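You operate a simulated robot arm through the tools that you are given. There is no shell and no other tool. Be economical: measure what you need, move in short steps, check, and stop when the job is done.

Carry out the task below with a simulated robot arm. There is one attempt and no reset: what you move stays moved.

JOB
Seal the small blue pouch and lay it in the sealed tray.
Fine: it is in the pouch drawer; the sealer is on; use the heat printed on the pouch and seal it once; shut the drawer; leave the sealer on. Where these are worked on the way, their far stop is far enough and under half their travel is too little: pouch drawer.

The check looks at the end state, three seconds after you hand in, the way a careful person would. Anything else that was tipped, shoved, dropped, spilled or broken makes it a failure. Lids that push on must go on centred and level and be pressed home; caps that screw on are set level and turned clockwise until they are tight.

ROBOT AND FRAMES
A 7-joint arm with a two-finger parallel gripper on a trunk, on a base that drives. Base frame: it is fixed to the floor where the robot stands at the start and does not move with it; the origin is under the middle of the robot, x ahead of it, y to its left, z up; the surface under the hand at the start is at about z = 860. Readings come in mm, degrees, newtons and seconds.
Its first joint turns from -166.0 to 166.0 degrees. Places, roughly: light box dial [900, -100, 900]; light button [1000, -100, 900]; pouch drawer [1000, -200, 700]; record drawer latch [1100, -100, 500]; sealed tray [900, -400, 900]; sealer dial [1100, -300, 900]; sealer power button [1300, -500, 1000]; small pouch [1250, -250, 750]; uv box start button [1600, -500, 900]; uv cabinet latch [1500, -200, 500]; uv cabinet start button [1500, -200, 800]; uv dial [1600, -300, 800]. Payload 3.43 kg.
The TCP is the grasp point between the finger pads, 30 mm short of the fingertips. In the tool frame z runs along the fingers and y along their closing line. Largest opening 94 mm; finger width 28, thickness 10; the body of the gripper, 50 by 96 mm, starts 55 mm behind the TCP.
Orientation is that of the tool frame in the base frame, as [roll, pitch, yaw] about the fixed x, y, z axes, in that order (R = Rz(yaw) Ry(pitch) Rx(roll)). With the fingers straight down and closing along the base's y, the tool's x points along the base's -x, its y along +y and its z along -z.

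CONTROLS
- The arm moves only by the tool send_rows. Its argument "targets" is a list that holds one entry, the list of rows, each a list of 6 numbers: the shift along the tool's x, y, z in mm, then the turn, a rotation vector about the tool's x, y, z in degrees. In form: [[[tx, ty, tz, ax, ay, az], ...]]. A call has 1 to 20 rows; each row shifts and turns the commanded pose from where the row before left it, along the tool's axes as they then stand. "gripper" is the gripper command, from -1 (shut) to 1 (fully open), values between in proportion, set as the call begins (left out, the last holds). Rows are played at 5 a second. More than 50 mm and 8.6 degrees between two rows, or a gripper value outside its range, and nothing of the call is played. A pose out of reach is approached as far as the arm can. The call stops where the force on the tool passes 40 N (or 10 N more than at its start, if that is more) or the arm is blocked; 0.2 s more then pass. Each finger travels about 45 mm/s and halts on what it meets, pressing with about 37 N; the grip force reading is that of the motor and also rises with nothing between the fingers. The clock runs only during rows and for 0.2 s after the last one: add rows that do not move to give the fingers time. It gives the time, the measured TCP pose, the force on the tool (base axes), the opening and the grip force at its end, in the units of the frame above (readings bear some noise), with the torque about the TCP (base axes, N m) and any sound that the robot's microphone picked up.
- Cameras (640 x 400 px; columns grow to the right, rows downward): "scene" is now at [505.1, 177, 1374.9]; the picture's right is [-0.36, -0.93, 0.00], its down [0.53, -0.20, -0.82] and it looks along [0.77, -0.30, 0.57] (base axes); focal length 214 px, centre (320, 200). "wrist" rides on the gripper at [76, 14, -102] in the tool frame; the picture's right is [-0.18, 0.98, 0.00], its down [-0.75, -0.14, -0.64] and it looks along [-0.63, -0.12, 0.77] (tool axes); focal length 243 px, centre (320, 200). There is no depth. A picture from a camera that has moved, and an enlarged one, comes with that camera's place and axes in the base frame and with its lens. The place of the scene camera against the robot may be out by one fixed shift of up to 12 mm in any direction.
- snapshot(camera): a new picture of that camera. No time passes.
- slide_trunk(by): slides the trunk up (or, below 0, down) by that many mm; the arm and the scene camera ride with it, the base frame stays. It gives what a move gives, with no picture.
- drive_base(legs): drives the robot by 1 to 6 legs, each [ahead, left, turn to the left] in mm, mm and degrees, along the robot's own axes; the way and the turn of a leg run together, so that a leg with both is an arc; at most 1500 mm and 180 degrees a leg. The arm and the cameras ride along, it lands a little off, and it stops where it bumps. It gives what a move gives.
- head_to(pan, tilt): turns the head with the scene camera to pan (to the left, within 103 degrees either way) and tilt (down, from -29 to 69), counted from straight ahead of the robot. It gives what a move gives.
- close_up(camera, box): a new picture of the part [left, top, right, bottom] of that camera's present view, enlarged. No time passes.
- close_job(): hands the job in; it is judged then, once.

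Work in short steps. Places have to be worked out from the pictures, the camera data and where the tool is seen: move nearer, look again, correct. Check each grasp and each placing, and mend what went wrong. You have 120 turns and 98 pictures in all, those below and enlarged ones among them. Open the gripper and draw the arm clear of the work before you hand the job in, unless the task says otherwise; then end with one line.

The tools are called after "Emit:" as name(argument=value, ...) on one line, values as JSON. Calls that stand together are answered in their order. send_rows: Moves the arm, as the interface text tells. Its arguments: {"type":"object","properties":{"targets":{"type":"array","items":{"type":"array","items":{"type":"array","items":{"type":"number"}}}},"gripper":{"type":"number"}},"required":["targets"]} The other tools are called the same way: slide_trunk (by) slides the trunk up or down; drive_base (legs) drives the base; head_to (pan, tilt) turns the head that bears the scene camera; snapshot (camera) takes a picture; close_up (camera, box) takes an enlarged picture of a part of a camera's view; close_job () hands the job in.

At the start:

```text
t: 0.0
tool_pos: [648.8, -94.5, 1279.0]
tcp_rot: [-179.7, -0.2, 179.6]
force: [-0.1, 0.1, 1.5]
wrist_torque: [-0.03, 0.01, -0.01]
finger_gap: 93.7
grasp_force: 0.0
trunk travel left (down, up): [-325.0, 285.0]
robot x, y, heading: [-2.5, -7.1, 0.0]
head pan, tilt: [-103.1, 68.8]
```

scene: 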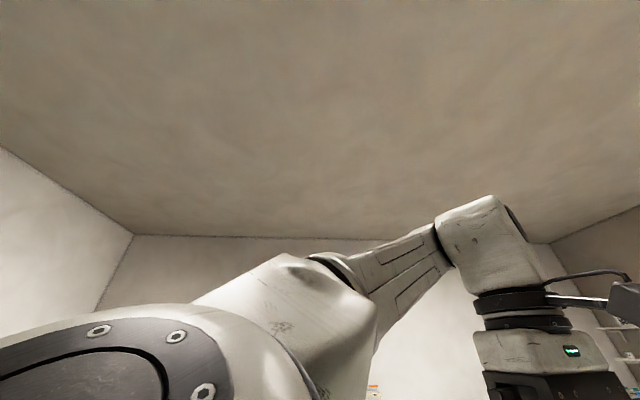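
wrist: 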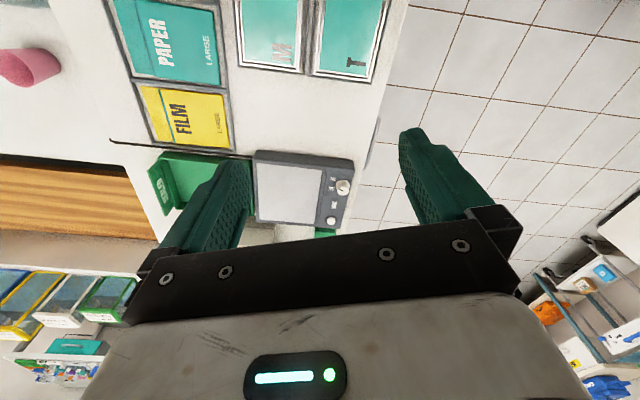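

The scene camera looks at the ceiling; I turn the head to look ahead and down.

Emit:
head_to(pan=-10, tilt=35)

Emit:
snapshot(camera="scene")

```text
t: 1.7
tool_pos: [650.4, -92.1, 1277.9]
tcp_rot: [-179.6, -0.5, 179.6]
force: [-0.3, 0.3, -0.5]
wrist_torque: [0.03, 0.0, -0.01]
finger_gap: 93.9
grasp_force: 0.0
trunk travel left (down, up): [-325.0, 285.0]
robot x, y, heading: [4.0, -0.1, -0.0]
head pan, tilt: [-10.0, 35.0]
```

```text
95 pictures are left
camera scene: at [513.2, 184.5, 1369.7], right [-0.21, -0.98, 0.0], down [0.48, -0.11, -0.87], along [0.85, -0.19, 0.5], focal length 214 px, centre (320, 200)
```

scene: 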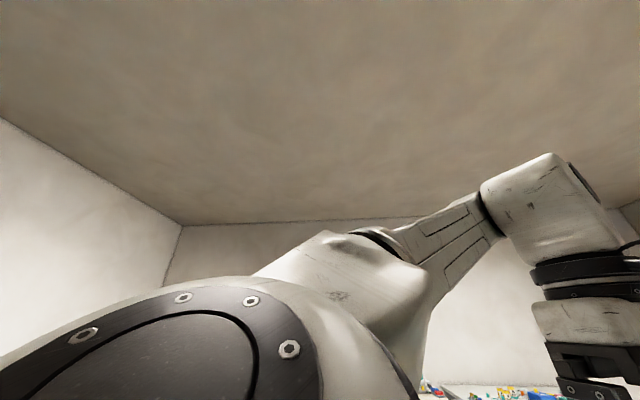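

The view hardly changed as commanded. I test the head again with other angles.

Emit:
head_to(pan=-10, tilt=60)

Emit:
snapshot(camera="scene")

Emit:
snapshot(camera="wrist")

```text
t: 2.6
tool_pos: [649.8, -92.4, 1278.1]
tcp_rot: [-179.4, -0.5, 179.6]
force: [-0.1, -0.3, -0.8]
wrist_torque: [-0.01, 0.03, 0.0]
finger_gap: 94.0
grasp_force: 0.1
trunk travel left (down, up): [-325.0, 285.0]
robot x, y, heading: [-1.3, 2.4, -0.0]
head pan, tilt: [-10.0, 60.0]
```

```text
94 pictures are left
camera scene: at [513.3, 184.6, 1369.6], right [-0.21, -0.98, 0.0], down [0.48, -0.1, -0.87], along [0.85, -0.18, 0.49], focal length 214 px, centre (320, 200)
```

scene: 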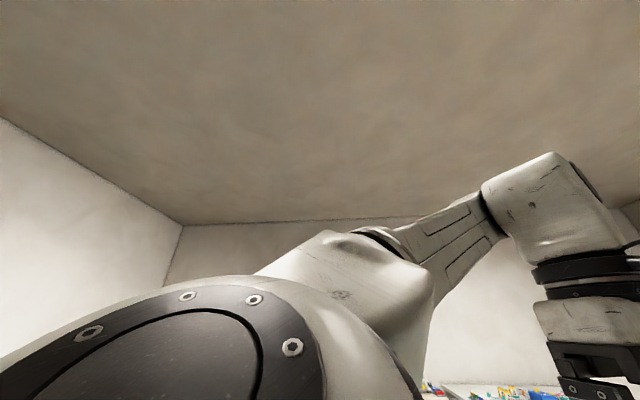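

```text
93 pictures are left
camera wrist: at [573.7, -76.5, 1380.8], right [0.19, 0.98, -0.01], down [0.76, -0.14, 0.64], along [0.62, -0.13, -0.77], focal length 243 px, centre (320, 200)
```

wrist: 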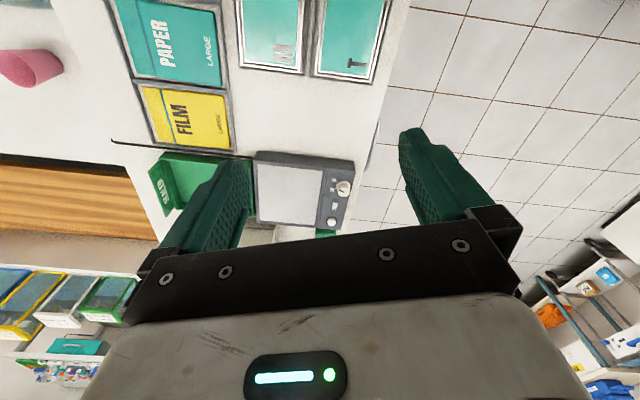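

Tilt changes do nothing visible so far. One more test of the head with a different pan and tilt.

Emit:
head_to(pan=60, tilt=0)

Emit:
snapshot(camera="scene")

```text
t: 4.0
tool_pos: [649.3, -92.5, 1276.9]
tcp_rot: [-179.4, -0.6, 179.6]
force: [-0.4, 0.0, 0.0]
wrist_torque: [0.01, -0.04, 0.01]
finger_gap: 94.0
grasp_force: 0.0
trunk travel left (down, up): [-325.0, 285.0]
robot x, y, heading: [-2.1, 1.9, 0.1]
head pan, tilt: [60.0, 0.0]
```

```text
92 pictures are left
camera scene: at [513.0, 200.4, 1371.4], right [0.03, -1.0, 0.0], down [0.52, 0.01, -0.86], along [0.86, 0.02, 0.52], focal length 214 px, centre (320, 200)
```

scene: 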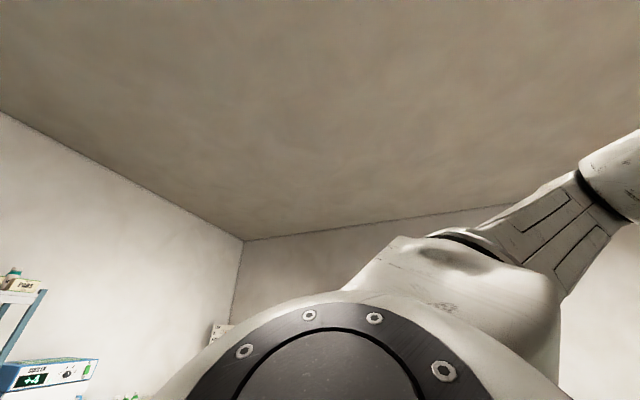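

The head camera moves oddly. I try one extreme with tilt −29 and full right pan before relying on the wrist camera.

Emit:
head_to(pan=-60, tilt=-29)

Emit:
snapshot(camera="scene")

```text
t: 6.0
tool_pos: [647.8, -95.2, 1278.3]
tcp_rot: [-179.7, -0.3, 179.2]
force: [-0.2, -0.3, -0.1]
wrist_torque: [0.0, -0.01, -0.03]
finger_gap: 94.0
grasp_force: 0.0
trunk travel left (down, up): [-325.0, 285.0]
robot x, y, heading: [-1.2, 1.5, 0.0]
head pan, tilt: [-60.0, -28.6]
```

```text
91 pictures are left
camera scene: at [502.9, 172.3, 1375.0], right [-0.44, -0.9, 0.0], down [0.51, -0.25, -0.82], along [0.74, -0.36, 0.57], focal length 214 px, centre (320, 200)
```

scene: 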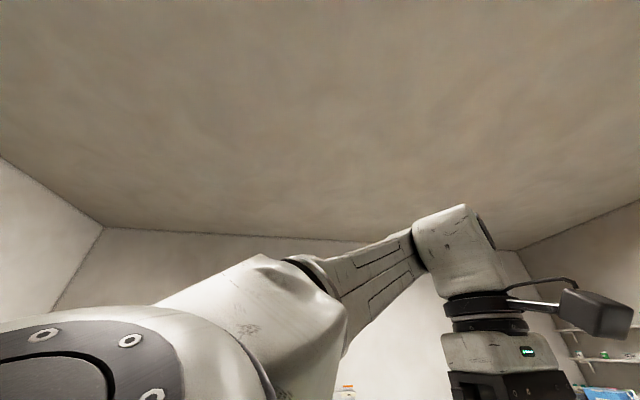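

The head is of little use, so I use the wrist camera. I pitch the tool up ~26° to look farther ahead.

Emit:
send_rows(targets=[[[0, 0, 0, 0, -8.5, 0], [0, 0, 0, 0, -8.5, 0], [0, 0, 0, 0, -8.5, 0]]])

Emit:
snapshot(camera="wrist")

Emit:
snapshot(camera="scene")

```text
t: 6.8
tool_pos: [647.7, -92.9, 1279.9]
tcp_rot: [-179.8, 25.5, 179.9]
force: [-0.1, -0.4, -0.6]
wrist_torque: [0.02, 0.01, 0.01]
finger_gap: 93.9
grasp_force: 0.1
trunk travel left (down, up): [-325.0, 285.0]
robot x, y, heading: [-1.8, 3.0, 0.1]
head pan, tilt: [-60.0, -28.6]
```

```text
90 pictures are left
camera wrist: at [534.7, -77.1, 1339.1], right [0.17, 0.98, 0.08], down [0.4, -0.14, 0.9], along [0.9, -0.12, -0.42], focal length 243 px, centre (320, 200)
```

wrist: 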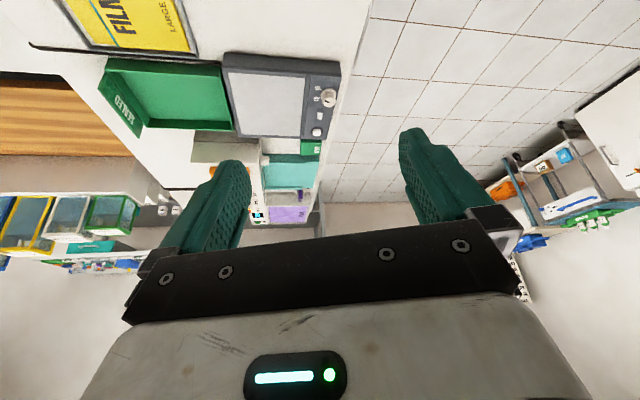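

```text
89 pictures are left
camera scene: at [482.6, 142.1, 1369.7], right [-0.86, -0.51, 0.0], down [0.25, -0.43, -0.87], along [0.44, -0.75, 0.5], focal length 214 px, centre (320, 200)
```

scene: 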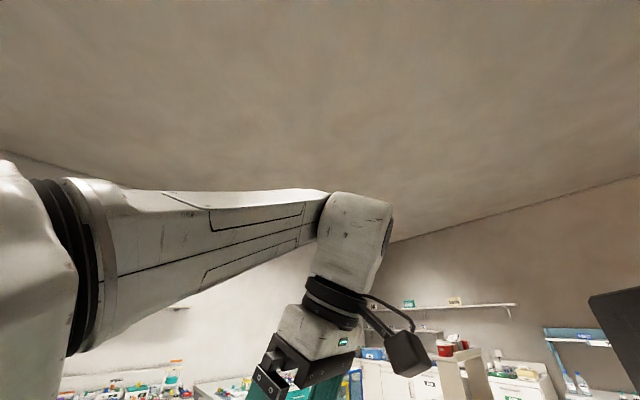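

The head does follow, with a lag. I aim it right and down.

Emit:
head_to(pan=-25, tilt=35)

Emit:
send_rows(targets=[[[0, 0, 0, 0, 0, 0], [0, 0, 0, 0, 0, 0], [0, 0, 0, 0, 0, 0], [0, 0, 0, 0, 0, 0], [0, 0, 0, 0, 0, 0], [0, 0, 0, 0, 0, 0]]])

Emit:
snapshot(camera="scene")

```text
t: 8.1
tool_pos: [650.5, -92.4, 1275.5]
tcp_rot: [-179.3, 24.7, 179.9]
force: [0.4, 0.1, -0.1]
wrist_torque: [-0.01, 0.01, 0.01]
finger_gap: 94.0
grasp_force: 0.1
trunk travel left (down, up): [-325.0, 285.0]
robot x, y, heading: [-2.8, -0.8, 0.2]
head pan, tilt: [-25.0, 35.0]
```

```text
t: 9.5
tool_pos: [650.0, -92.2, 1276.2]
tcp_rot: [-179.1, 24.6, 179.9]
force: [-0.1, -0.1, 1.0]
wrist_torque: [-0.02, -0.02, -0.03]
finger_gap: 93.9
grasp_force: 0.1
trunk travel left (down, up): [-325.0, 285.0]
robot x, y, heading: [0.4, 0.4, 0.2]
head pan, tilt: [-25.0, 35.0]
```

```text
88 pictures are left
camera scene: at [490.3, 139.4, 1362.7], right [-0.82, -0.57, 0.0], down [0.23, -0.33, -0.91], along [0.52, -0.75, 0.41], focal length 214 px, centre (320, 200)
```

scene: 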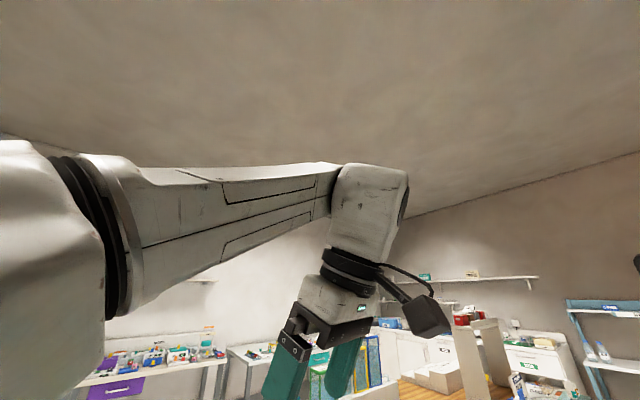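

The head is apparently obstructed by the arm's elbow; I rely on the wrist camera. I enlarge the part beyond the light box.

Emit:
close_up(camera="wrist", box=[150, 40, 390, 240])

```text
2.00 times, centred on (270, 140) of wrist
camera zoom: at [537.6, -75.5, 1337.2], right [0.17, 0.98, 0.06], down [0.42, -0.13, 0.9], along [0.89, -0.13, -0.43], focal length 485 px, centre (420, 320)
```

zoom: 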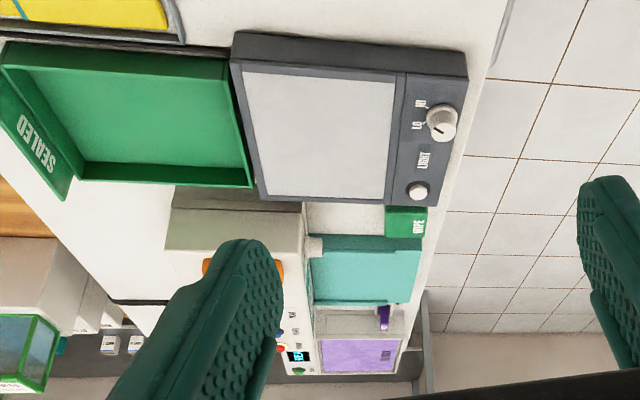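

The bench front faces +y; I should stand on the +y side facing −y. Floor looks free, so drive left, ahead, then turn right.

Emit:
drive_base(legs=[[0, 600, 0], [1100, 0, 0], [0, 0, -90]])

Emit:
snapshot(camera="wrist")

Emit:
snapshot(camera="scene")

```text
t: 21.9
tool_pos: [1006.3, -22.1, 1276.5]
tcp_rot: [-179.3, 24.8, 91.5]
force: [-1.0, -0.4, -0.6]
wrist_torque: [0.0, 0.0, 0.0]
finger_gap: 94.2
grasp_force: 0.1
trunk travel left (down, up): [-325.0, 285.0]
robot x, y, heading: [1080.4, 629.0, -88.6]
head pan, tilt: [-25.0, 35.0]
```

```text
86 pictures are left
camera wrist: at [1018.4, 90.2, 1337.4], right [0.99, -0.15, 0.06], down [-0.12, -0.42, 0.9], along [-0.11, -0.9, -0.43], focal length 243 px, centre (320, 200)
```

wrist: 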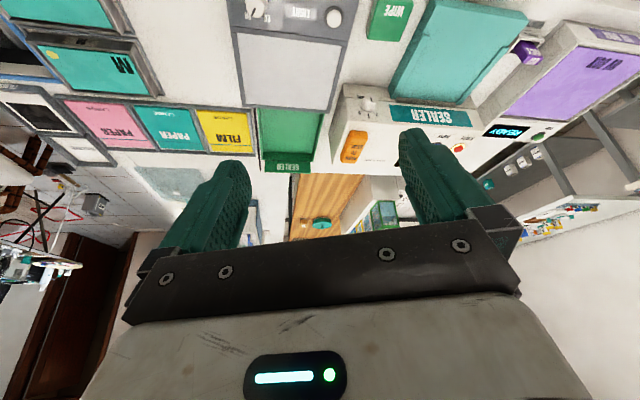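

```text
85 pictures are left
camera scene: at [1242.0, 148.5, 1364.6], right [-0.67, 0.74, 0.0], down [-0.32, -0.29, -0.9], along [-0.67, -0.61, 0.43], focal length 214 px, centre (320, 200)
```

scene: 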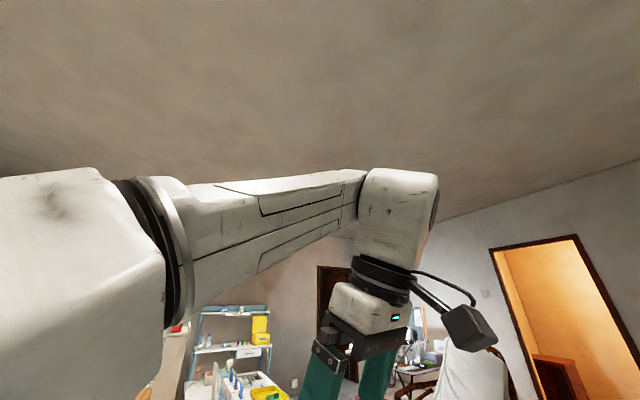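

I'm now in front of the bench. I enlarge the sealer area.

Emit:
close_up(camera="wrist", box=[320, 0, 600, 190])

Emit:
close_up(camera="wrist", box=[420, 80, 580, 190])

```text
2.11 times, centred on (460, 95) of wrist
camera zoom: at [1018.4, 90.2, 1337.4], right [0.99, -0.15, 0.06], down [-0.12, -0.42, 0.9], along [-0.11, -0.9, -0.43], focal length 511 px, centre (25, 421)
```

zoom: 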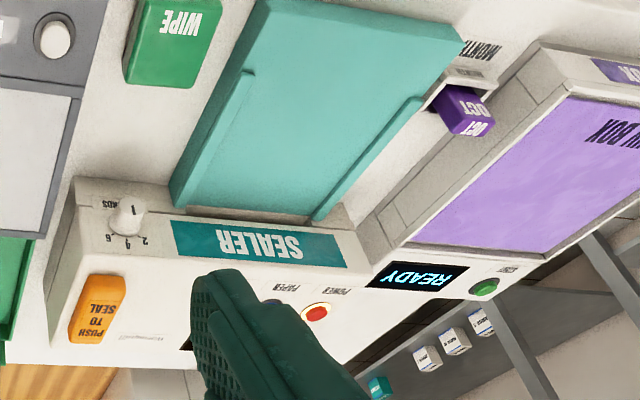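

```text
3.64 times, centred on (500, 135) of wrist
camera zoom: at [1018.4, 90.2, 1337.4], right [0.99, -0.15, 0.06], down [-0.12, -0.42, 0.9], along [-0.11, -0.9, -0.43], focal length 882 px, centre (-334, 436)
```

zoom: 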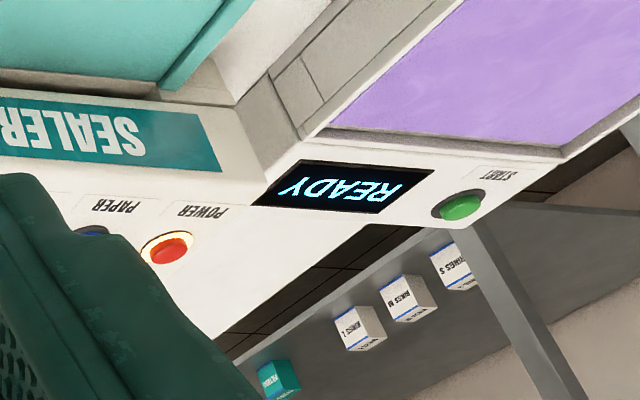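

I shift right toward +x by 180 mm to see the sealer between the fingers.

Emit:
send_rows(targets=[[[0, 45, 0, 0, 0, 0], [0, 45, 0, 0, 0, 0], [0, 45, 0, 0, 0, 0], [0, 45, 0, 0, 0, 0]]])

Emit:
snapshot(camera="wrist")

Emit:
close_up(camera="wrist", box=[220, 60, 420, 185])

```text
t: 22.6
tool_pos: [1029.3, -15.3, 1274.5]
tcp_rot: [-179.7, 24.6, 78.8]
force: [0.4, -0.4, 0.1]
wrist_torque: [0.01, -0.01, 0.0]
finger_gap: 94.1
grasp_force: 0.1
trunk travel left (down, up): [-325.0, 285.0]
robot x, y, heading: [1078.6, 627.5, -88.6]
head pan, tilt: [-25.0, 35.0]
stopped in row 3: the arm was blocked; the commanded pose is now the measured one
```

```text
82 pictures are left
camera wrist: at [1064.2, 91.7, 1335.4], right [0.93, -0.36, 0.07], down [-0.22, -0.38, 0.9], along [-0.29, -0.85, -0.43], focal length 243 px, centre (320, 200)
```

wrist: 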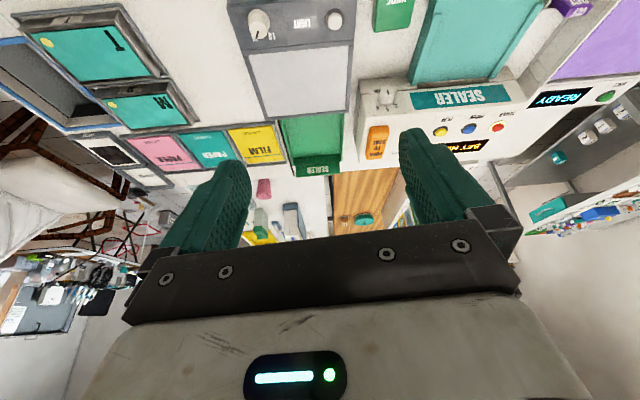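

```text
3.20 times, centred on (320, 122) of wrist
camera zoom: at [1064.2, 91.7, 1335.4], right [0.93, -0.36, 0.07], down [-0.22, -0.38, 0.9], along [-0.29, -0.85, -0.43], focal length 776 px, centre (320, 448)
```

zoom: 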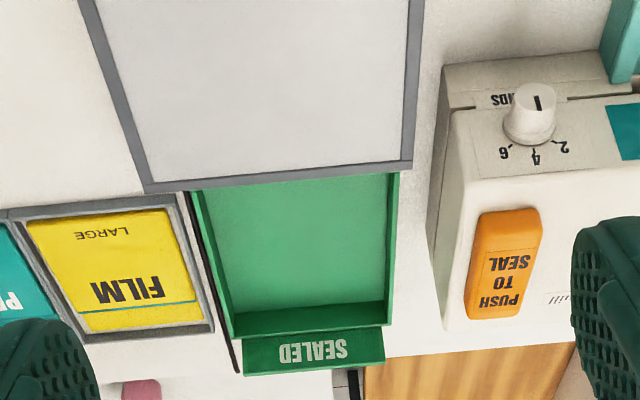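

The arm got blocked (elbow vs head). I look at the sealer's panel now.

Emit:
close_up(camera="wrist", box=[360, 70, 520, 170])

Emit:
snapshot(camera="scene")

```text
4.00 times, centred on (440, 120) of wrist
camera zoom: at [1064.2, 91.7, 1335.4], right [0.93, -0.36, 0.07], down [-0.22, -0.38, 0.9], along [-0.29, -0.85, -0.43], focal length 970 px, centre (-160, 520)
```

zoom: 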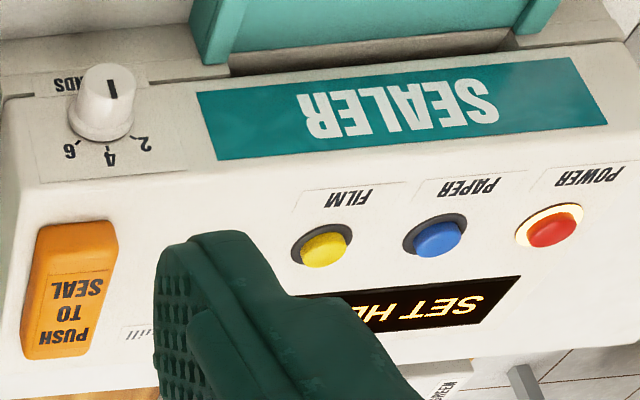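

```text
79 pictures are left
camera scene: at [1253.1, 123.9, 1347.1], right [-0.87, 0.49, 0.0], down [-0.11, -0.19, -0.98], along [-0.48, -0.85, 0.21], focal length 214 px, centre (320, 200)
```

scene: 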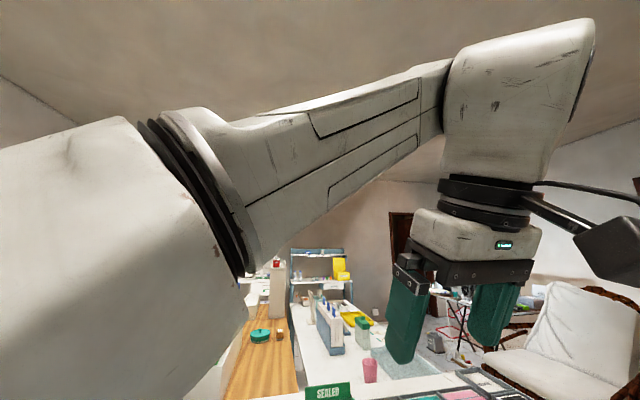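

The sealer is on and shows "SET HEAT", with FILM/PAPER heat buttons. Now back off to see the bench front and the pouch drawer.

Emit:
drive_base(legs=[[-500, 0, 0]])

Emit:
snapshot(camera="wrist")

```text
t: 25.5
tool_pos: [1057.0, 465.3, 1274.1]
tcp_rot: [-179.6, 24.5, 80.9]
force: [-1.8, 0.9, 0.1]
wrist_torque: [-0.05, -0.13, 0.06]
finger_gap: 93.9
grasp_force: 0.2
trunk travel left (down, up): [-325.0, 285.0]
robot x, y, heading: [1084.1, 1111.7, -86.4]
head pan, tilt: [-25.0, 35.0]
```

```text
78 pictures are left
camera wrist: at [1089.3, 575.1, 1335.4], right [0.94, -0.32, 0.07], down [-0.2, -0.39, 0.9], along [-0.26, -0.86, -0.43], focal length 243 px, centre (320, 200)
```

wrist: 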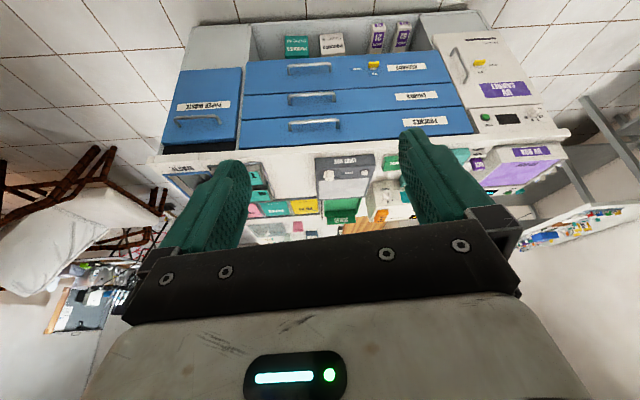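

Emit:
close_up(camera="wrist", box=[160, 30, 560, 280])

Emit:
close_up(camera="wrist", box=[240, 50, 480, 155])

```text
1.60 times, centred on (360, 155) of wrist
camera zoom: at [1089.3, 575.1, 1335.4], right [0.94, -0.32, 0.07], down [-0.2, -0.39, 0.9], along [-0.26, -0.86, -0.43], focal length 388 px, centre (256, 272)
```

zoom: 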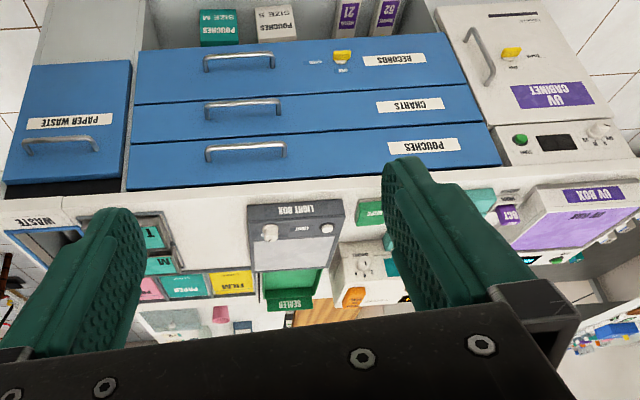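

```text
2.67 times, centred on (360, 102) of wrist
camera zoom: at [1089.3, 575.1, 1335.4], right [0.94, -0.32, 0.07], down [-0.2, -0.39, 0.9], along [-0.26, -0.86, -0.43], focal length 647 px, centre (213, 460)
```

zoom: 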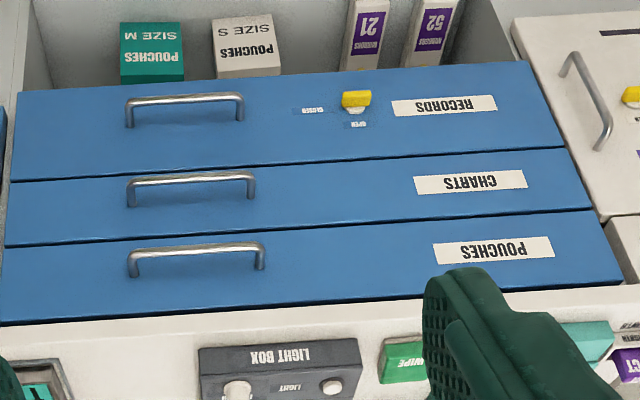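

The POUCHES drawer is the top one, its bar handle near [891, −75, 695]. I lower the arm 270 mm (free air here), which should also free the head.

Emit:
send_rows(targets=[[[19, 0, 41, 0, 0, 0], [19, 0, 41, 0, 0, 0], [19, 0, 41, 0, 0, 0], [19, 0, 41, 0, 0, 0], [19, 0, 41, 0, 0, 0], [19, 0, 41, 0, 0, 0]]])

Emit:
head_to(pan=0, tilt=35)

Emit:
snapshot(camera="scene")

```text
t: 26.9
tool_pos: [1053.8, 469.2, 1002.9]
tcp_rot: [-179.6, 24.7, 80.9]
force: [0.1, -0.1, 1.2]
wrist_torque: [0.02, -0.02, 0.01]
finger_gap: 93.9
grasp_force: 0.0
trunk travel left (down, up): [-325.0, 285.0]
robot x, y, heading: [1083.3, 1116.0, -86.2]
head pan, tilt: [-25.0, 35.0]
```

```text
t: 27.8
tool_pos: [1053.0, 469.2, 1004.7]
tcp_rot: [-179.6, 24.6, 80.8]
force: [-0.5, 0.6, 0.2]
wrist_torque: [0.03, 0.02, 0.0]
finger_gap: 94.3
grasp_force: 0.0
trunk travel left (down, up): [-325.0, 285.0]
robot x, y, heading: [1083.1, 1115.0, -86.6]
head pan, tilt: [0.0, 35.0]
```

```text
75 pictures are left
camera scene: at [1319.1, 599.4, 1272.2], right [-1.0, -0.06, 0.0], down [-0.03, 0.57, -0.82], along [0.05, -0.82, -0.57], focal length 214 px, centre (320, 200)
```

scene: 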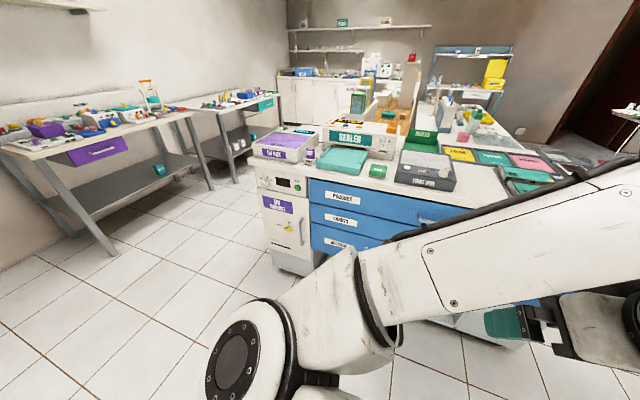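

The head works now. I orient the tool: yaw to square with the bench, pitch forward to ~59°, then roll 90° so the fingers close vertically on the bar handle.

Emit:
send_rows(targets=[[[0, 0, 0, -1.9, 0, -4.2], [0, 0, 0, -1.9, 0, -4.2], [0, 0, 0, 0, -8.5, 0], [0, 0, 0, 0, -8.5, 0], [0, 0, 0, 0, -8.5, 0], [0, 0, 0, 0, -8.5, 0], [0, 0, 0, 0, 0, -8.2], [0, 0, 0, 0, 0, -8.2], [0, 0, 0, 0, 0, -8.2], [0, 0, 0, 0, 0, -8.2], [0, 0, 0, 0, 0, -8.2], [0, 0, 0, 0, 0, -8.2], [0, 0, 0, 0, 0, -8.2], [0, 0, 0, 0, 0, -8.2], [0, 0, 0, 0, 0, -8.2], [0, 0, 0, 0, 0, -8.2], [0, 0, 0, 0, 0, -8]]])

Emit:
snapshot(camera="wrist")

Emit:
snapshot(camera="scene")

```text
t: 28.9
tool_pos: [1002.7, 490.0, 969.4]
tcp_rot: [-163.0, 22.9, 96.5]
force: [0.0, -1.0, 0.2]
wrist_torque: [0.05, 0.0, 0.0]
finger_gap: 93.8
grasp_force: 0.1
out of reach, approached as far as the arm can: row 4, 5
trunk travel left (down, up): [-325.0, 285.0]
robot x, y, heading: [1083.6, 1108.9, -86.3]
head pan, tilt: [0.0, 35.0]
stopped in row 5: the arm was blocked; the commanded pose is now the measured one
```

```text
74 pictures are left
camera wrist: at [1035.2, 602.9, 1025.2], right [0.96, -0.18, -0.2], down [0.1, -0.43, 0.9], along [-0.24, -0.88, -0.4], focal length 243 px, centre (320, 200)
```

wrist: 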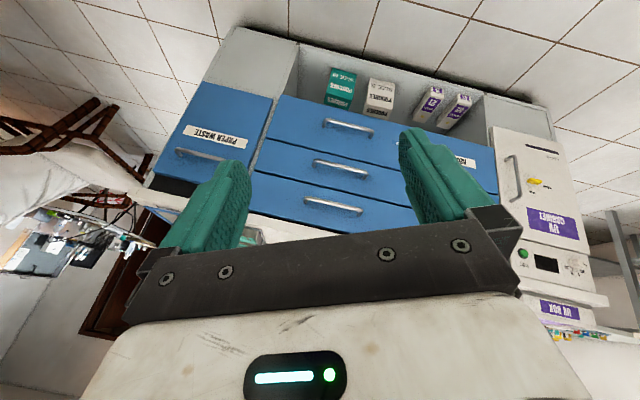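

```text
73 pictures are left
camera scene: at [1318.9, 598.5, 1272.0], right [-1.0, -0.06, 0.0], down [-0.04, 0.57, -0.82], along [0.05, -0.82, -0.57], focal length 214 px, centre (320, 200)
```

scene: 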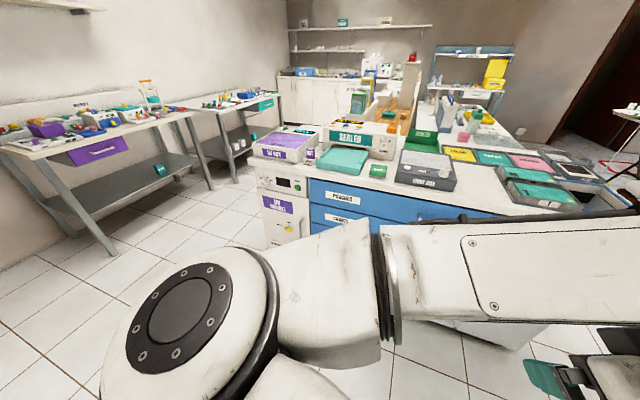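

A wrist limit stopped the pitch. I restore the roll, raise the trunk and lower the tool so that the forearm slopes down, which should free the pitch.

Emit:
send_rows(targets=[[[0, 0, 0, -8.5, 0, 0], [0, 0, 0, -8.5, 0, 0]]])

Emit:
slide_trunk(by=150)

Emit:
send_rows(targets=[[[17, 0, 41, 0, 0, 0], [17, 0, 41, 0, 0, 0], [17, 0, 41, 0, 0, 0], [17, 0, 41, 0, 0, 0], [17, 0, 41, 0, 0, 0], [17, 0, 41, 0, 0, 0], [17, 0, 41, 0, 0, 0]]])

```text
t: 29.5
tool_pos: [1005.5, 491.3, 970.4]
tcp_rot: [179.9, 23.0, 96.4]
force: [0.1, -0.1, 0.3]
wrist_torque: [0.0, 0.02, -0.02]
finger_gap: 94.2
grasp_force: 0.1
trunk travel left (down, up): [-325.0, 285.0]
robot x, y, heading: [1084.1, 1110.5, -86.4]
head pan, tilt: [0.0, 35.0]
```

```text
t: 31.2
tool_pos: [1004.5, 490.0, 1119.6]
tcp_rot: [-179.9, 22.8, 96.5]
force: [-0.1, 0.7, -0.1]
wrist_torque: [0.0, 0.04, -0.03]
finger_gap: 93.7
grasp_force: 0.1
trunk travel left (down, up): [-475.0, 135.0]
robot x, y, heading: [1085.1, 1116.5, -86.2]
head pan, tilt: [0.0, 35.0]
```

```text
t: 32.9
tool_pos: [1004.5, 489.3, 808.0]
tcp_rot: [-179.8, 23.0, 96.3]
force: [0.1, 1.3, 0.0]
wrist_torque: [-0.01, -0.01, -0.02]
finger_gap: 93.9
grasp_force: 0.0
trunk travel left (down, up): [-475.0, 135.0]
robot x, y, heading: [1090.3, 1113.4, -86.9]
head pan, tilt: [0.0, 35.0]
```

Now I square the yaw and pitch further.

Emit:
send_rows(targets=[[[0, 0, 0, 2.5, 0, 5.9], [0, 0, 0, 0, -8.5, 0], [0, 0, 0, 0, -8.5, 0], [0, 0, 0, 0, -8.5, 0]]])

```text
t: 33.9
tool_pos: [1005.1, 489.7, 806.8]
tcp_rot: [-179.8, 48.6, 90.1]
force: [1.1, 0.1, 0.1]
wrist_torque: [-0.01, 0.0, -0.02]
finger_gap: 93.8
grasp_force: 0.0
trunk travel left (down, up): [-475.0, 135.0]
robot x, y, heading: [1081.2, 1113.5, -86.3]
head pan, tilt: [0.0, 35.0]
```

Pitch is 48.6°. Now roll 90° about the tool axis.

Emit:
send_rows(targets=[[[0, 0, 0, 0, 0, -8.2], [0, 0, 0, 0, 0, -8.2], [0, 0, 0, 0, 0, -8.2], [0, 0, 0, 0, 0, -8.2], [0, 0, 0, 0, 0, -8.2], [0, 0, 0, 0, 0, -8.2], [0, 0, 0, 0, 0, -8.2], [0, 0, 0, 0, 0, -8.2], [0, 0, 0, 0, 0, -8.2], [0, 0, 0, 0, 0, -8.2], [0, 0, 0, 0, 0, -8]]])

Emit:
snapshot(camera="wrist")

Emit:
snapshot(camera="scene")

```text
t: 36.2
tool_pos: [1004.0, 488.8, 807.3]
tcp_rot: [-131.7, -0.2, -179.9]
force: [-0.3, 0.0, -0.3]
wrist_torque: [0.01, 0.0, 0.04]
finger_gap: 94.1
grasp_force: 0.1
trunk travel left (down, up): [-475.0, 135.0]
robot x, y, heading: [1085.0, 1117.3, -86.5]
head pan, tilt: [0.0, 35.0]
```

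```text
72 pictures are left
camera wrist: at [927.8, 575.7, 865.6], right [0.18, 0.65, -0.74], down [0.75, 0.39, 0.53], along [0.63, -0.65, -0.42], focal length 243 px, centre (320, 200)
```

wrist: 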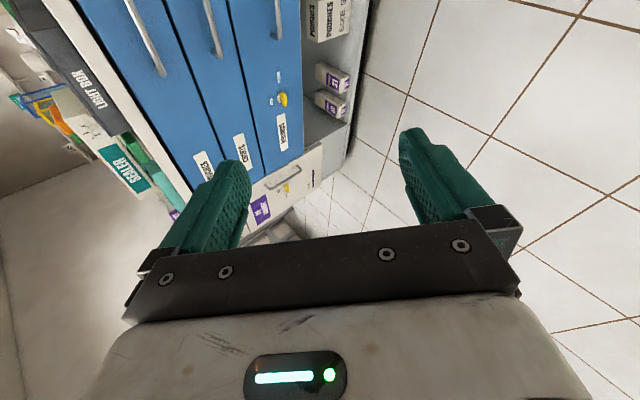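

```text
71 pictures are left
camera scene: at [1319.0, 598.7, 1422.2], right [-1.0, -0.06, 0.0], down [-0.04, 0.57, -0.82], along [0.05, -0.82, -0.57], focal length 214 px, centre (320, 200)
```

scene: 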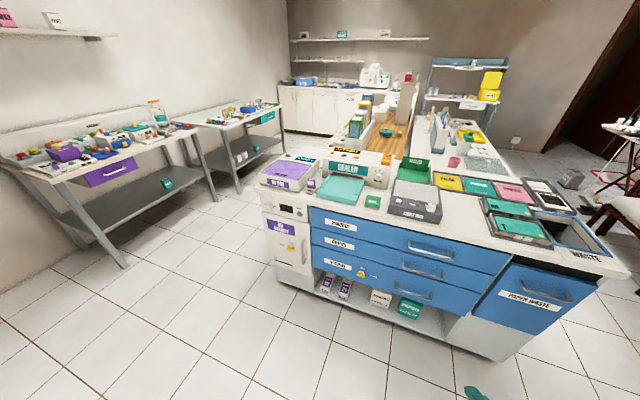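

The bench is rotated about −18.5°; the pouch drawer handle is around [908, −18, 765]. I turn the base −18.5° and shift left and ahead to face it.

Emit:
drive_base(legs=[[0, 0, -18.5], [0, 265, 0], [200, 0, 0]])

Emit:
snapshot(camera="wrist")

Emit:
snapshot(camera="scene")

```text
t: 40.4
tool_pos: [1025.2, 284.7, 808.3]
tcp_rot: [-131.5, -0.1, 161.9]
force: [1.4, 0.4, 0.6]
wrist_torque: [0.05, -0.02, -0.02]
finger_gap: 94.0
grasp_force: 0.1
trunk travel left (down, up): [-475.0, 135.0]
robot x, y, heading: [1298.3, 851.3, -104.6]
head pan, tilt: [0.0, 35.0]
```

```text
70 pictures are left
camera wrist: at [980.1, 391.4, 865.5], right [0.38, 0.56, -0.74], down [0.84, 0.13, 0.53], along [0.4, -0.82, -0.42], focal length 243 px, centre (320, 200)
```

wrist: 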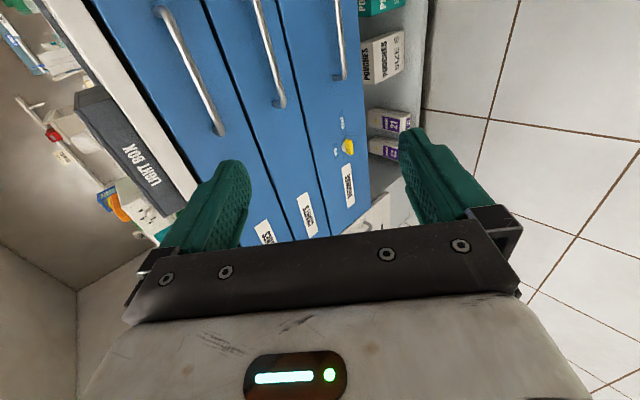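

```text
69 pictures are left
camera scene: at [1358.5, 294.5, 1422.3], right [-0.97, 0.25, 0.0], down [0.14, 0.56, -0.82], along [-0.21, -0.79, -0.57], focal length 214 px, centre (320, 200)
```

scene: 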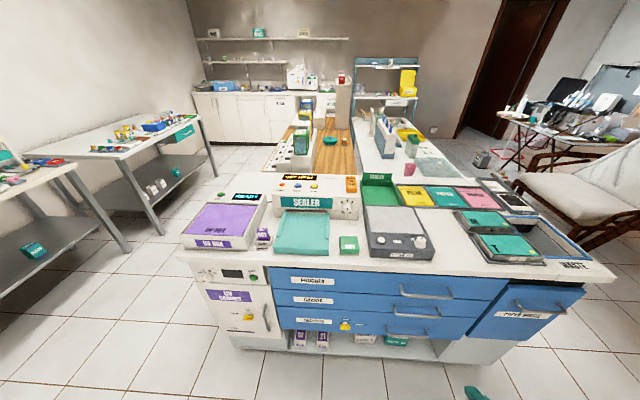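

The handle is near [900, −33, 757]. I drive 215 mm ahead toward it, then re-measure with the wrist camera.

Emit:
drive_base(legs=[[215, 0, 0]])

Emit:
snapshot(camera="wrist")

Emit:
snapshot(camera="scene")

```text
t: 42.0
tool_pos: [971.4, 74.4, 808.8]
tcp_rot: [-131.6, -0.1, 161.8]
force: [0.4, 0.8, 0.0]
wrist_torque: [0.03, 0.0, 0.0]
finger_gap: 93.9
grasp_force: 0.0
trunk travel left (down, up): [-475.0, 135.0]
robot x, y, heading: [1246.6, 642.0, -104.8]
head pan, tilt: [0.0, 35.0]
```

```text
68 pictures are left
camera wrist: at [924.1, 181.9, 865.5], right [0.38, 0.56, -0.74], down [0.84, 0.13, 0.53], along [0.4, -0.82, -0.42], focal length 243 px, centre (320, 200)
```

wrist: 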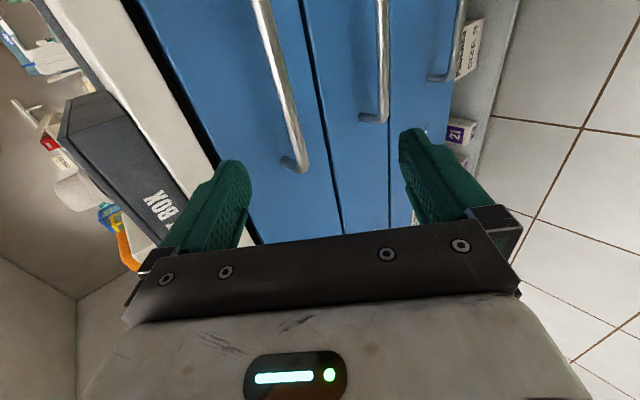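

```text
67 pictures are left
camera scene: at [1302.3, 84.0, 1422.3], right [-0.97, 0.25, 0.0], down [0.15, 0.55, -0.82], along [-0.21, -0.79, -0.57], focal length 214 px, centre (320, 200)
```

scene: 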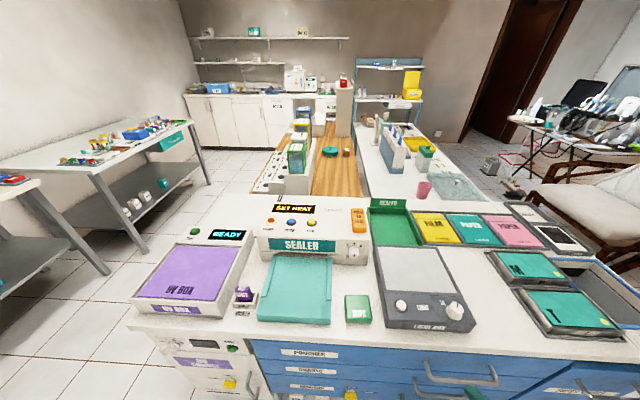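

Triangulating: handle bar runs ~[843,38,770]–[979,−8,770]. I pitch the tool 17° more horizontal and narrow the fingers to ~50 mm.

Emit:
send_rows(targets=[[[0, 0, 0, 8.5, 0, 0], [0, 0, 0, 8.5, 0, 0], [0, 0, 0, 0, 0, 0]]], gripper=0.1)

Emit:
snapshot(camera="wrist")

```text
t: 42.8
tool_pos: [956.2, 57.2, 818.7]
tcp_rot: [-114.7, -0.1, 161.9]
force: [-0.9, 0.4, 0.3]
wrist_torque: [0.0, 0.03, -0.01]
finger_gap: 51.7
grasp_force: 0.1
out of reach, approached as far as the arm can: row 2
trunk travel left (down, up): [-475.0, 135.0]
robot x, y, heading: [1242.7, 644.9, -104.9]
head pan, tilt: [0.0, 35.0]
```

```text
66 pictures are left
camera wrist: at [913.7, 176.9, 848.6], right [0.3, 0.33, -0.89], down [0.88, 0.26, 0.4], along [0.37, -0.91, -0.21], focal length 243 px, centre (320, 200)
```

wrist: 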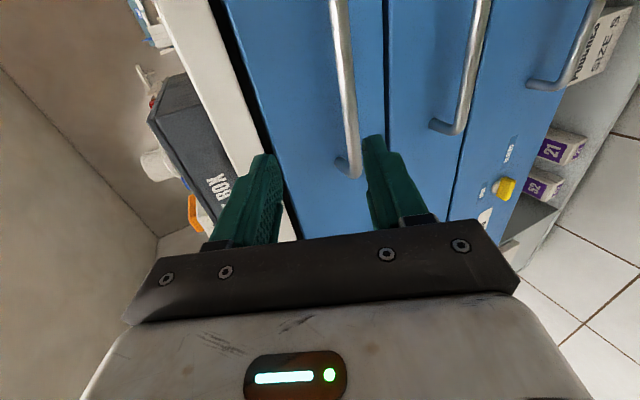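

End of bar confirmed at [979, −9, 769]. Align laterally first.

Emit:
send_rows(targets=[[[9, 21, 0, 0, 0, 0], [0, 0, 0, 0, 0, 0]]])

Emit:
snapshot(camera="wrist")

```text
t: 43.4
tool_pos: [942.7, 61.3, 804.3]
tcp_rot: [-114.6, 0.1, 161.7]
force: [0.1, -0.4, -0.2]
wrist_torque: [0.01, 0.0, 0.01]
finger_gap: 52.0
grasp_force: 0.1
out of reach, approached as far as the arm can: row 1
trunk travel left (down, up): [-475.0, 135.0]
robot x, y, heading: [1239.8, 643.7, -104.6]
head pan, tilt: [0.0, 35.0]
```

```text
65 pictures are left
camera wrist: at [900.5, 179.4, 834.9], right [0.3, 0.33, -0.89], down [0.88, 0.26, 0.4], along [0.37, -0.91, -0.21], focal length 243 px, centre (320, 200)
```

wrist: 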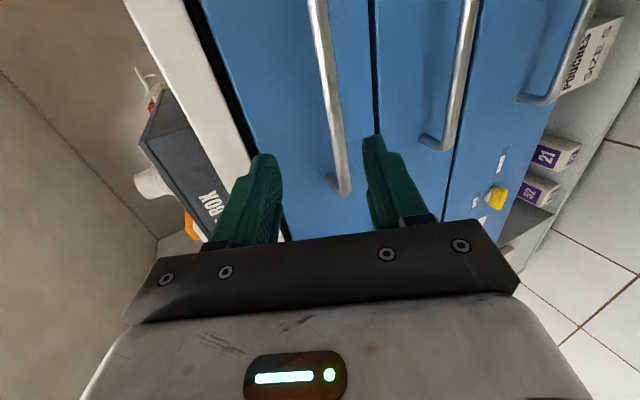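

Advance with a small downward correction.

Emit:
send_rows(targets=[[[0, 6, 20, 0, 0, 0], [0, 2, 20, 0, 0, 0]]])

Emit:
snapshot(camera="wrist")

```text
t: 44.0
tool_pos: [931.7, 28.6, 781.6]
tcp_rot: [-114.7, 0.0, 161.8]
force: [-0.6, 0.4, 0.1]
wrist_torque: [-0.01, 0.02, 0.01]
finger_gap: 51.4
grasp_force: 0.1
trunk travel left (down, up): [-475.0, 135.0]
robot x, y, heading: [1241.8, 645.4, -104.7]
head pan, tilt: [0.0, 35.0]
```

```text
64 pictures are left
camera wrist: at [890.0, 148.8, 810.9], right [0.3, 0.33, -0.89], down [0.88, 0.26, 0.39], along [0.37, -0.91, -0.21], focal length 243 px, centre (320, 200)
```

wrist: 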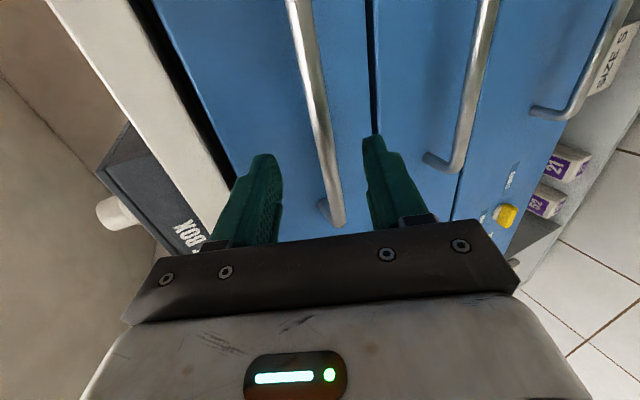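

The bar is centred between the fingers; advance 20 mm more and close.

Emit:
send_rows(targets=[[[0, 0, 20, 0, 0, 0]]])

Emit:
send_rows(targets=[[[0, 0, 0, 0, 0, 0], [0, 0, 0, 0, 0, 0], [0, 0, 0, 0, 0, 0], [0, 0, 0, 0, 0, 0]]], gripper=-1)

Emit:
snapshot(camera="wrist")

```text
t: 44.4
tool_pos: [925.9, 11.9, 772.1]
tcp_rot: [-114.5, -0.2, 161.9]
force: [-0.5, 0.4, -0.2]
wrist_torque: [0.01, 0.0, 0.01]
finger_gap: 51.8
grasp_force: 0.0
trunk travel left (down, up): [-475.0, 135.0]
robot x, y, heading: [1236.4, 641.7, -104.7]
head pan, tilt: [0.0, 35.0]
```

```text
t: 45.4
tool_pos: [927.6, 14.2, 768.8]
tcp_rot: [-115.0, 0.0, 161.9]
force: [3.2, 8.2, -31.5]
wrist_torque: [0.74, 0.44, 0.13]
finger_gap: 12.1
grasp_force: 43.6
trunk travel left (down, up): [-475.0, 135.0]
robot x, y, heading: [1241.3, 644.2, -104.5]
head pan, tilt: [0.0, 35.0]
```

```text
63 pictures are left
camera wrist: at [885.0, 132.2, 799.6], right [0.3, 0.34, -0.89], down [0.88, 0.26, 0.4], along [0.37, -0.9, -0.22], focal length 243 px, centre (320, 200)
```

wrist: 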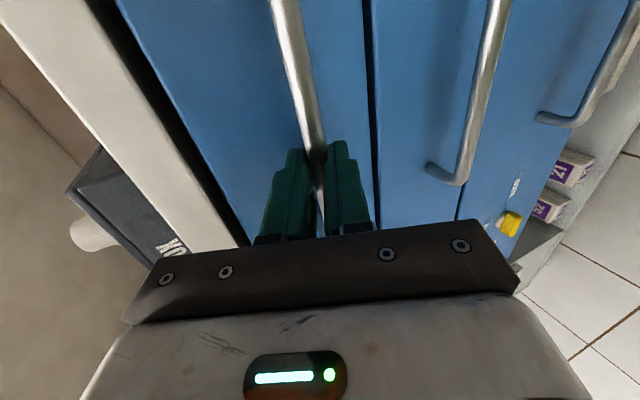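

Gripped the bar (12 mm). I relieve the vertical load and pull outward 80 mm with the arm.

Emit:
send_rows(targets=[[[0, 3, 0, 0, 0, 0], [0, 8.4, -18, 0, 0, 0], [0, 8.4, -18, 0, 0, 0], [0, 8.4, -18, 0, 0, 0], [0, 8.4, -18, 0, 0, 0]]])

```text
t: 46.3
tool_pos: [938.1, 47.4, 770.0]
tcp_rot: [-115.6, 0.3, 162.1]
force: [-0.7, 1.3, -11.6]
wrist_torque: [0.53, 0.85, 0.35]
finger_gap: 11.6
grasp_force: 44.7
out of reach, approached as far as the arm can: row 3, 4
trunk travel left (down, up): [-475.0, 135.0]
robot x, y, heading: [1239.5, 643.5, -104.4]
head pan, tilt: [0.0, 35.0]
stopped in row 4: the force on the tool passed its limit at 50 N (the readings are from after the stop); the commanded pose is now the measured one
```

The drawer moves; the arm's pose runs out of range, so I pull with the base: back 120 mm along the drawer's axis.

Emit:
drive_base(legs=[[-120, 8, 0]])

Emit:
snapshot(camera="scene")

```text
t: 47.6
tool_pos: [975.3, 164.2, 769.3]
tcp_rot: [-115.5, 0.4, 162.1]
force: [-12.6, 5.3, -25.3]
wrist_torque: [0.63, 0.56, 0.48]
finger_gap: 11.9
grasp_force: 45.4
trunk travel left (down, up): [-475.0, 135.0]
robot x, y, heading: [1280.7, 761.3, -104.6]
head pan, tilt: [0.0, 35.0]
```

```text
62 pictures are left
camera scene: at [1341.0, 199.1, 1421.9], right [-0.97, 0.25, 0.0], down [0.14, 0.56, -0.82], along [-0.21, -0.79, -0.57], focal length 214 px, centre (320, 200)
```

scene: 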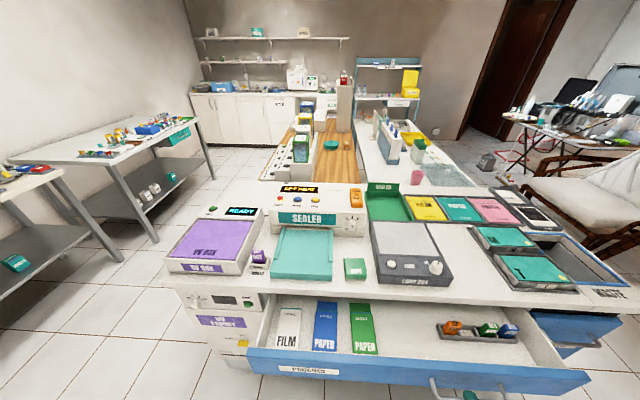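

Drawer opened ~155 mm; it holds white FILM, blue PAPER and green PAPER pouches. Pull on toward the stop.

Emit:
drive_base(legs=[[-120, 8, 0]])

Emit:
snapshot(camera="scene")

```text
t: 48.8
tool_pos: [1012.9, 278.0, 769.5]
tcp_rot: [-115.4, 0.2, 161.9]
force: [-5.2, 2.6, -11.3]
wrist_torque: [0.41, 0.58, 0.7]
finger_gap: 11.7
grasp_force: 44.8
trunk travel left (down, up): [-475.0, 135.0]
robot x, y, heading: [1315.5, 869.8, -104.7]
head pan, tilt: [0.0, 35.0]
```

```text
61 pictures are left
camera scene: at [1378.7, 312.7, 1422.1], right [-0.97, 0.25, 0.0], down [0.14, 0.56, -0.82], along [-0.21, -0.79, -0.57], focal length 214 px, centre (320, 200)
```

scene: 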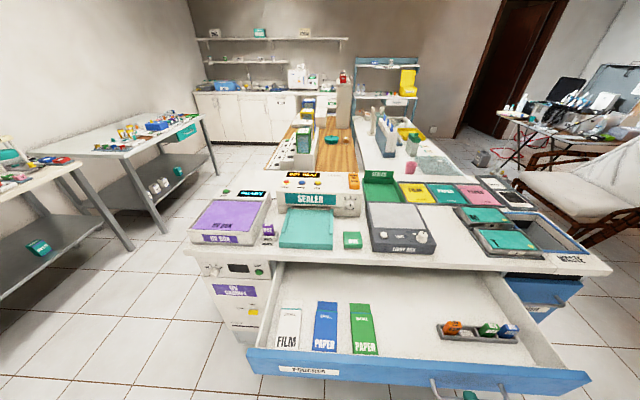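

Still free; pull another 90 mm to find the stop.

Emit:
drive_base(legs=[[-90, 6, 0]])

Emit:
close_up(camera="scene", box=[230, 270, 430, 395])

```text
t: 49.8
tool_pos: [1028.4, 318.8, 771.6]
tcp_rot: [-114.8, 0.1, 162.1]
force: [-0.3, -0.8, 4.8]
wrist_torque: [0.01, 0.32, 0.16]
finger_gap: 11.9
grasp_force: 44.5
trunk travel left (down, up): [-475.0, 135.0]
robot x, y, heading: [1330.5, 915.6, -104.5]
head pan, tilt: [0.0, 35.0]
stopped in leg 1: the force on the tool passed its limit at 111 N (the readings are from after the stop); the commanded pose is now the measured one
```

```text
3.20 times, centred on (330, 332) of scene
camera zoom: at [1394.0, 357.9, 1422.3], right [-0.97, 0.25, 0.0], down [0.14, 0.56, -0.82], along [-0.21, -0.79, -0.57], focal length 686 px, centre (288, -224)
```

zoom: 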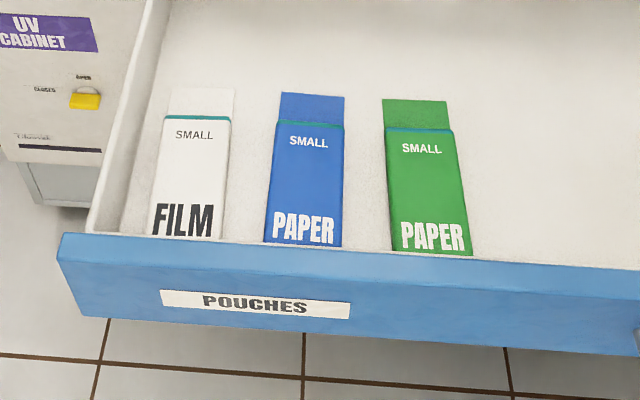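

At the stop, fully open (~320 mm). The small blue pouch says PAPER. Release the handle and back off.

Emit:
send_rows(targets=[[[0, 0, 0, 0, 0, 0], [0, 0, 0, 0, 0, 0], [0, 0, 0, 0, 0, 0], [0, 0, -20, 0, 0, 0], [0, 0, -20, 0, 0, 0], [0, 0, -20, 0, 0, 0], [0, 0, -20, 0, 0, 0]]], gripper=0.1)

Emit:
snapshot(camera="wrist")

```text
t: 51.4
tool_pos: [1024.6, 359.1, 822.7]
tcp_rot: [-115.1, 0.2, 162.1]
force: [-0.4, -0.4, -0.6]
wrist_torque: [0.01, 0.02, -0.01]
finger_gap: 51.4
grasp_force: 0.2
out of reach, approached as far as the arm can: row 4, 5, 6, 7
trunk travel left (down, up): [-475.0, 135.0]
robot x, y, heading: [1330.0, 918.9, -104.5]
head pan, tilt: [0.0, 35.0]
```

```text
59 pictures are left
camera wrist: at [981.9, 478.0, 854.3], right [0.31, 0.34, -0.89], down [0.88, 0.27, 0.4], along [0.37, -0.9, -0.21], focal length 243 px, centre (320, 200)
```

wrist: 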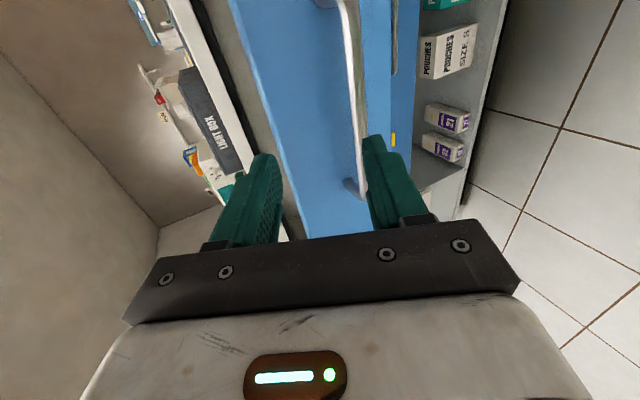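

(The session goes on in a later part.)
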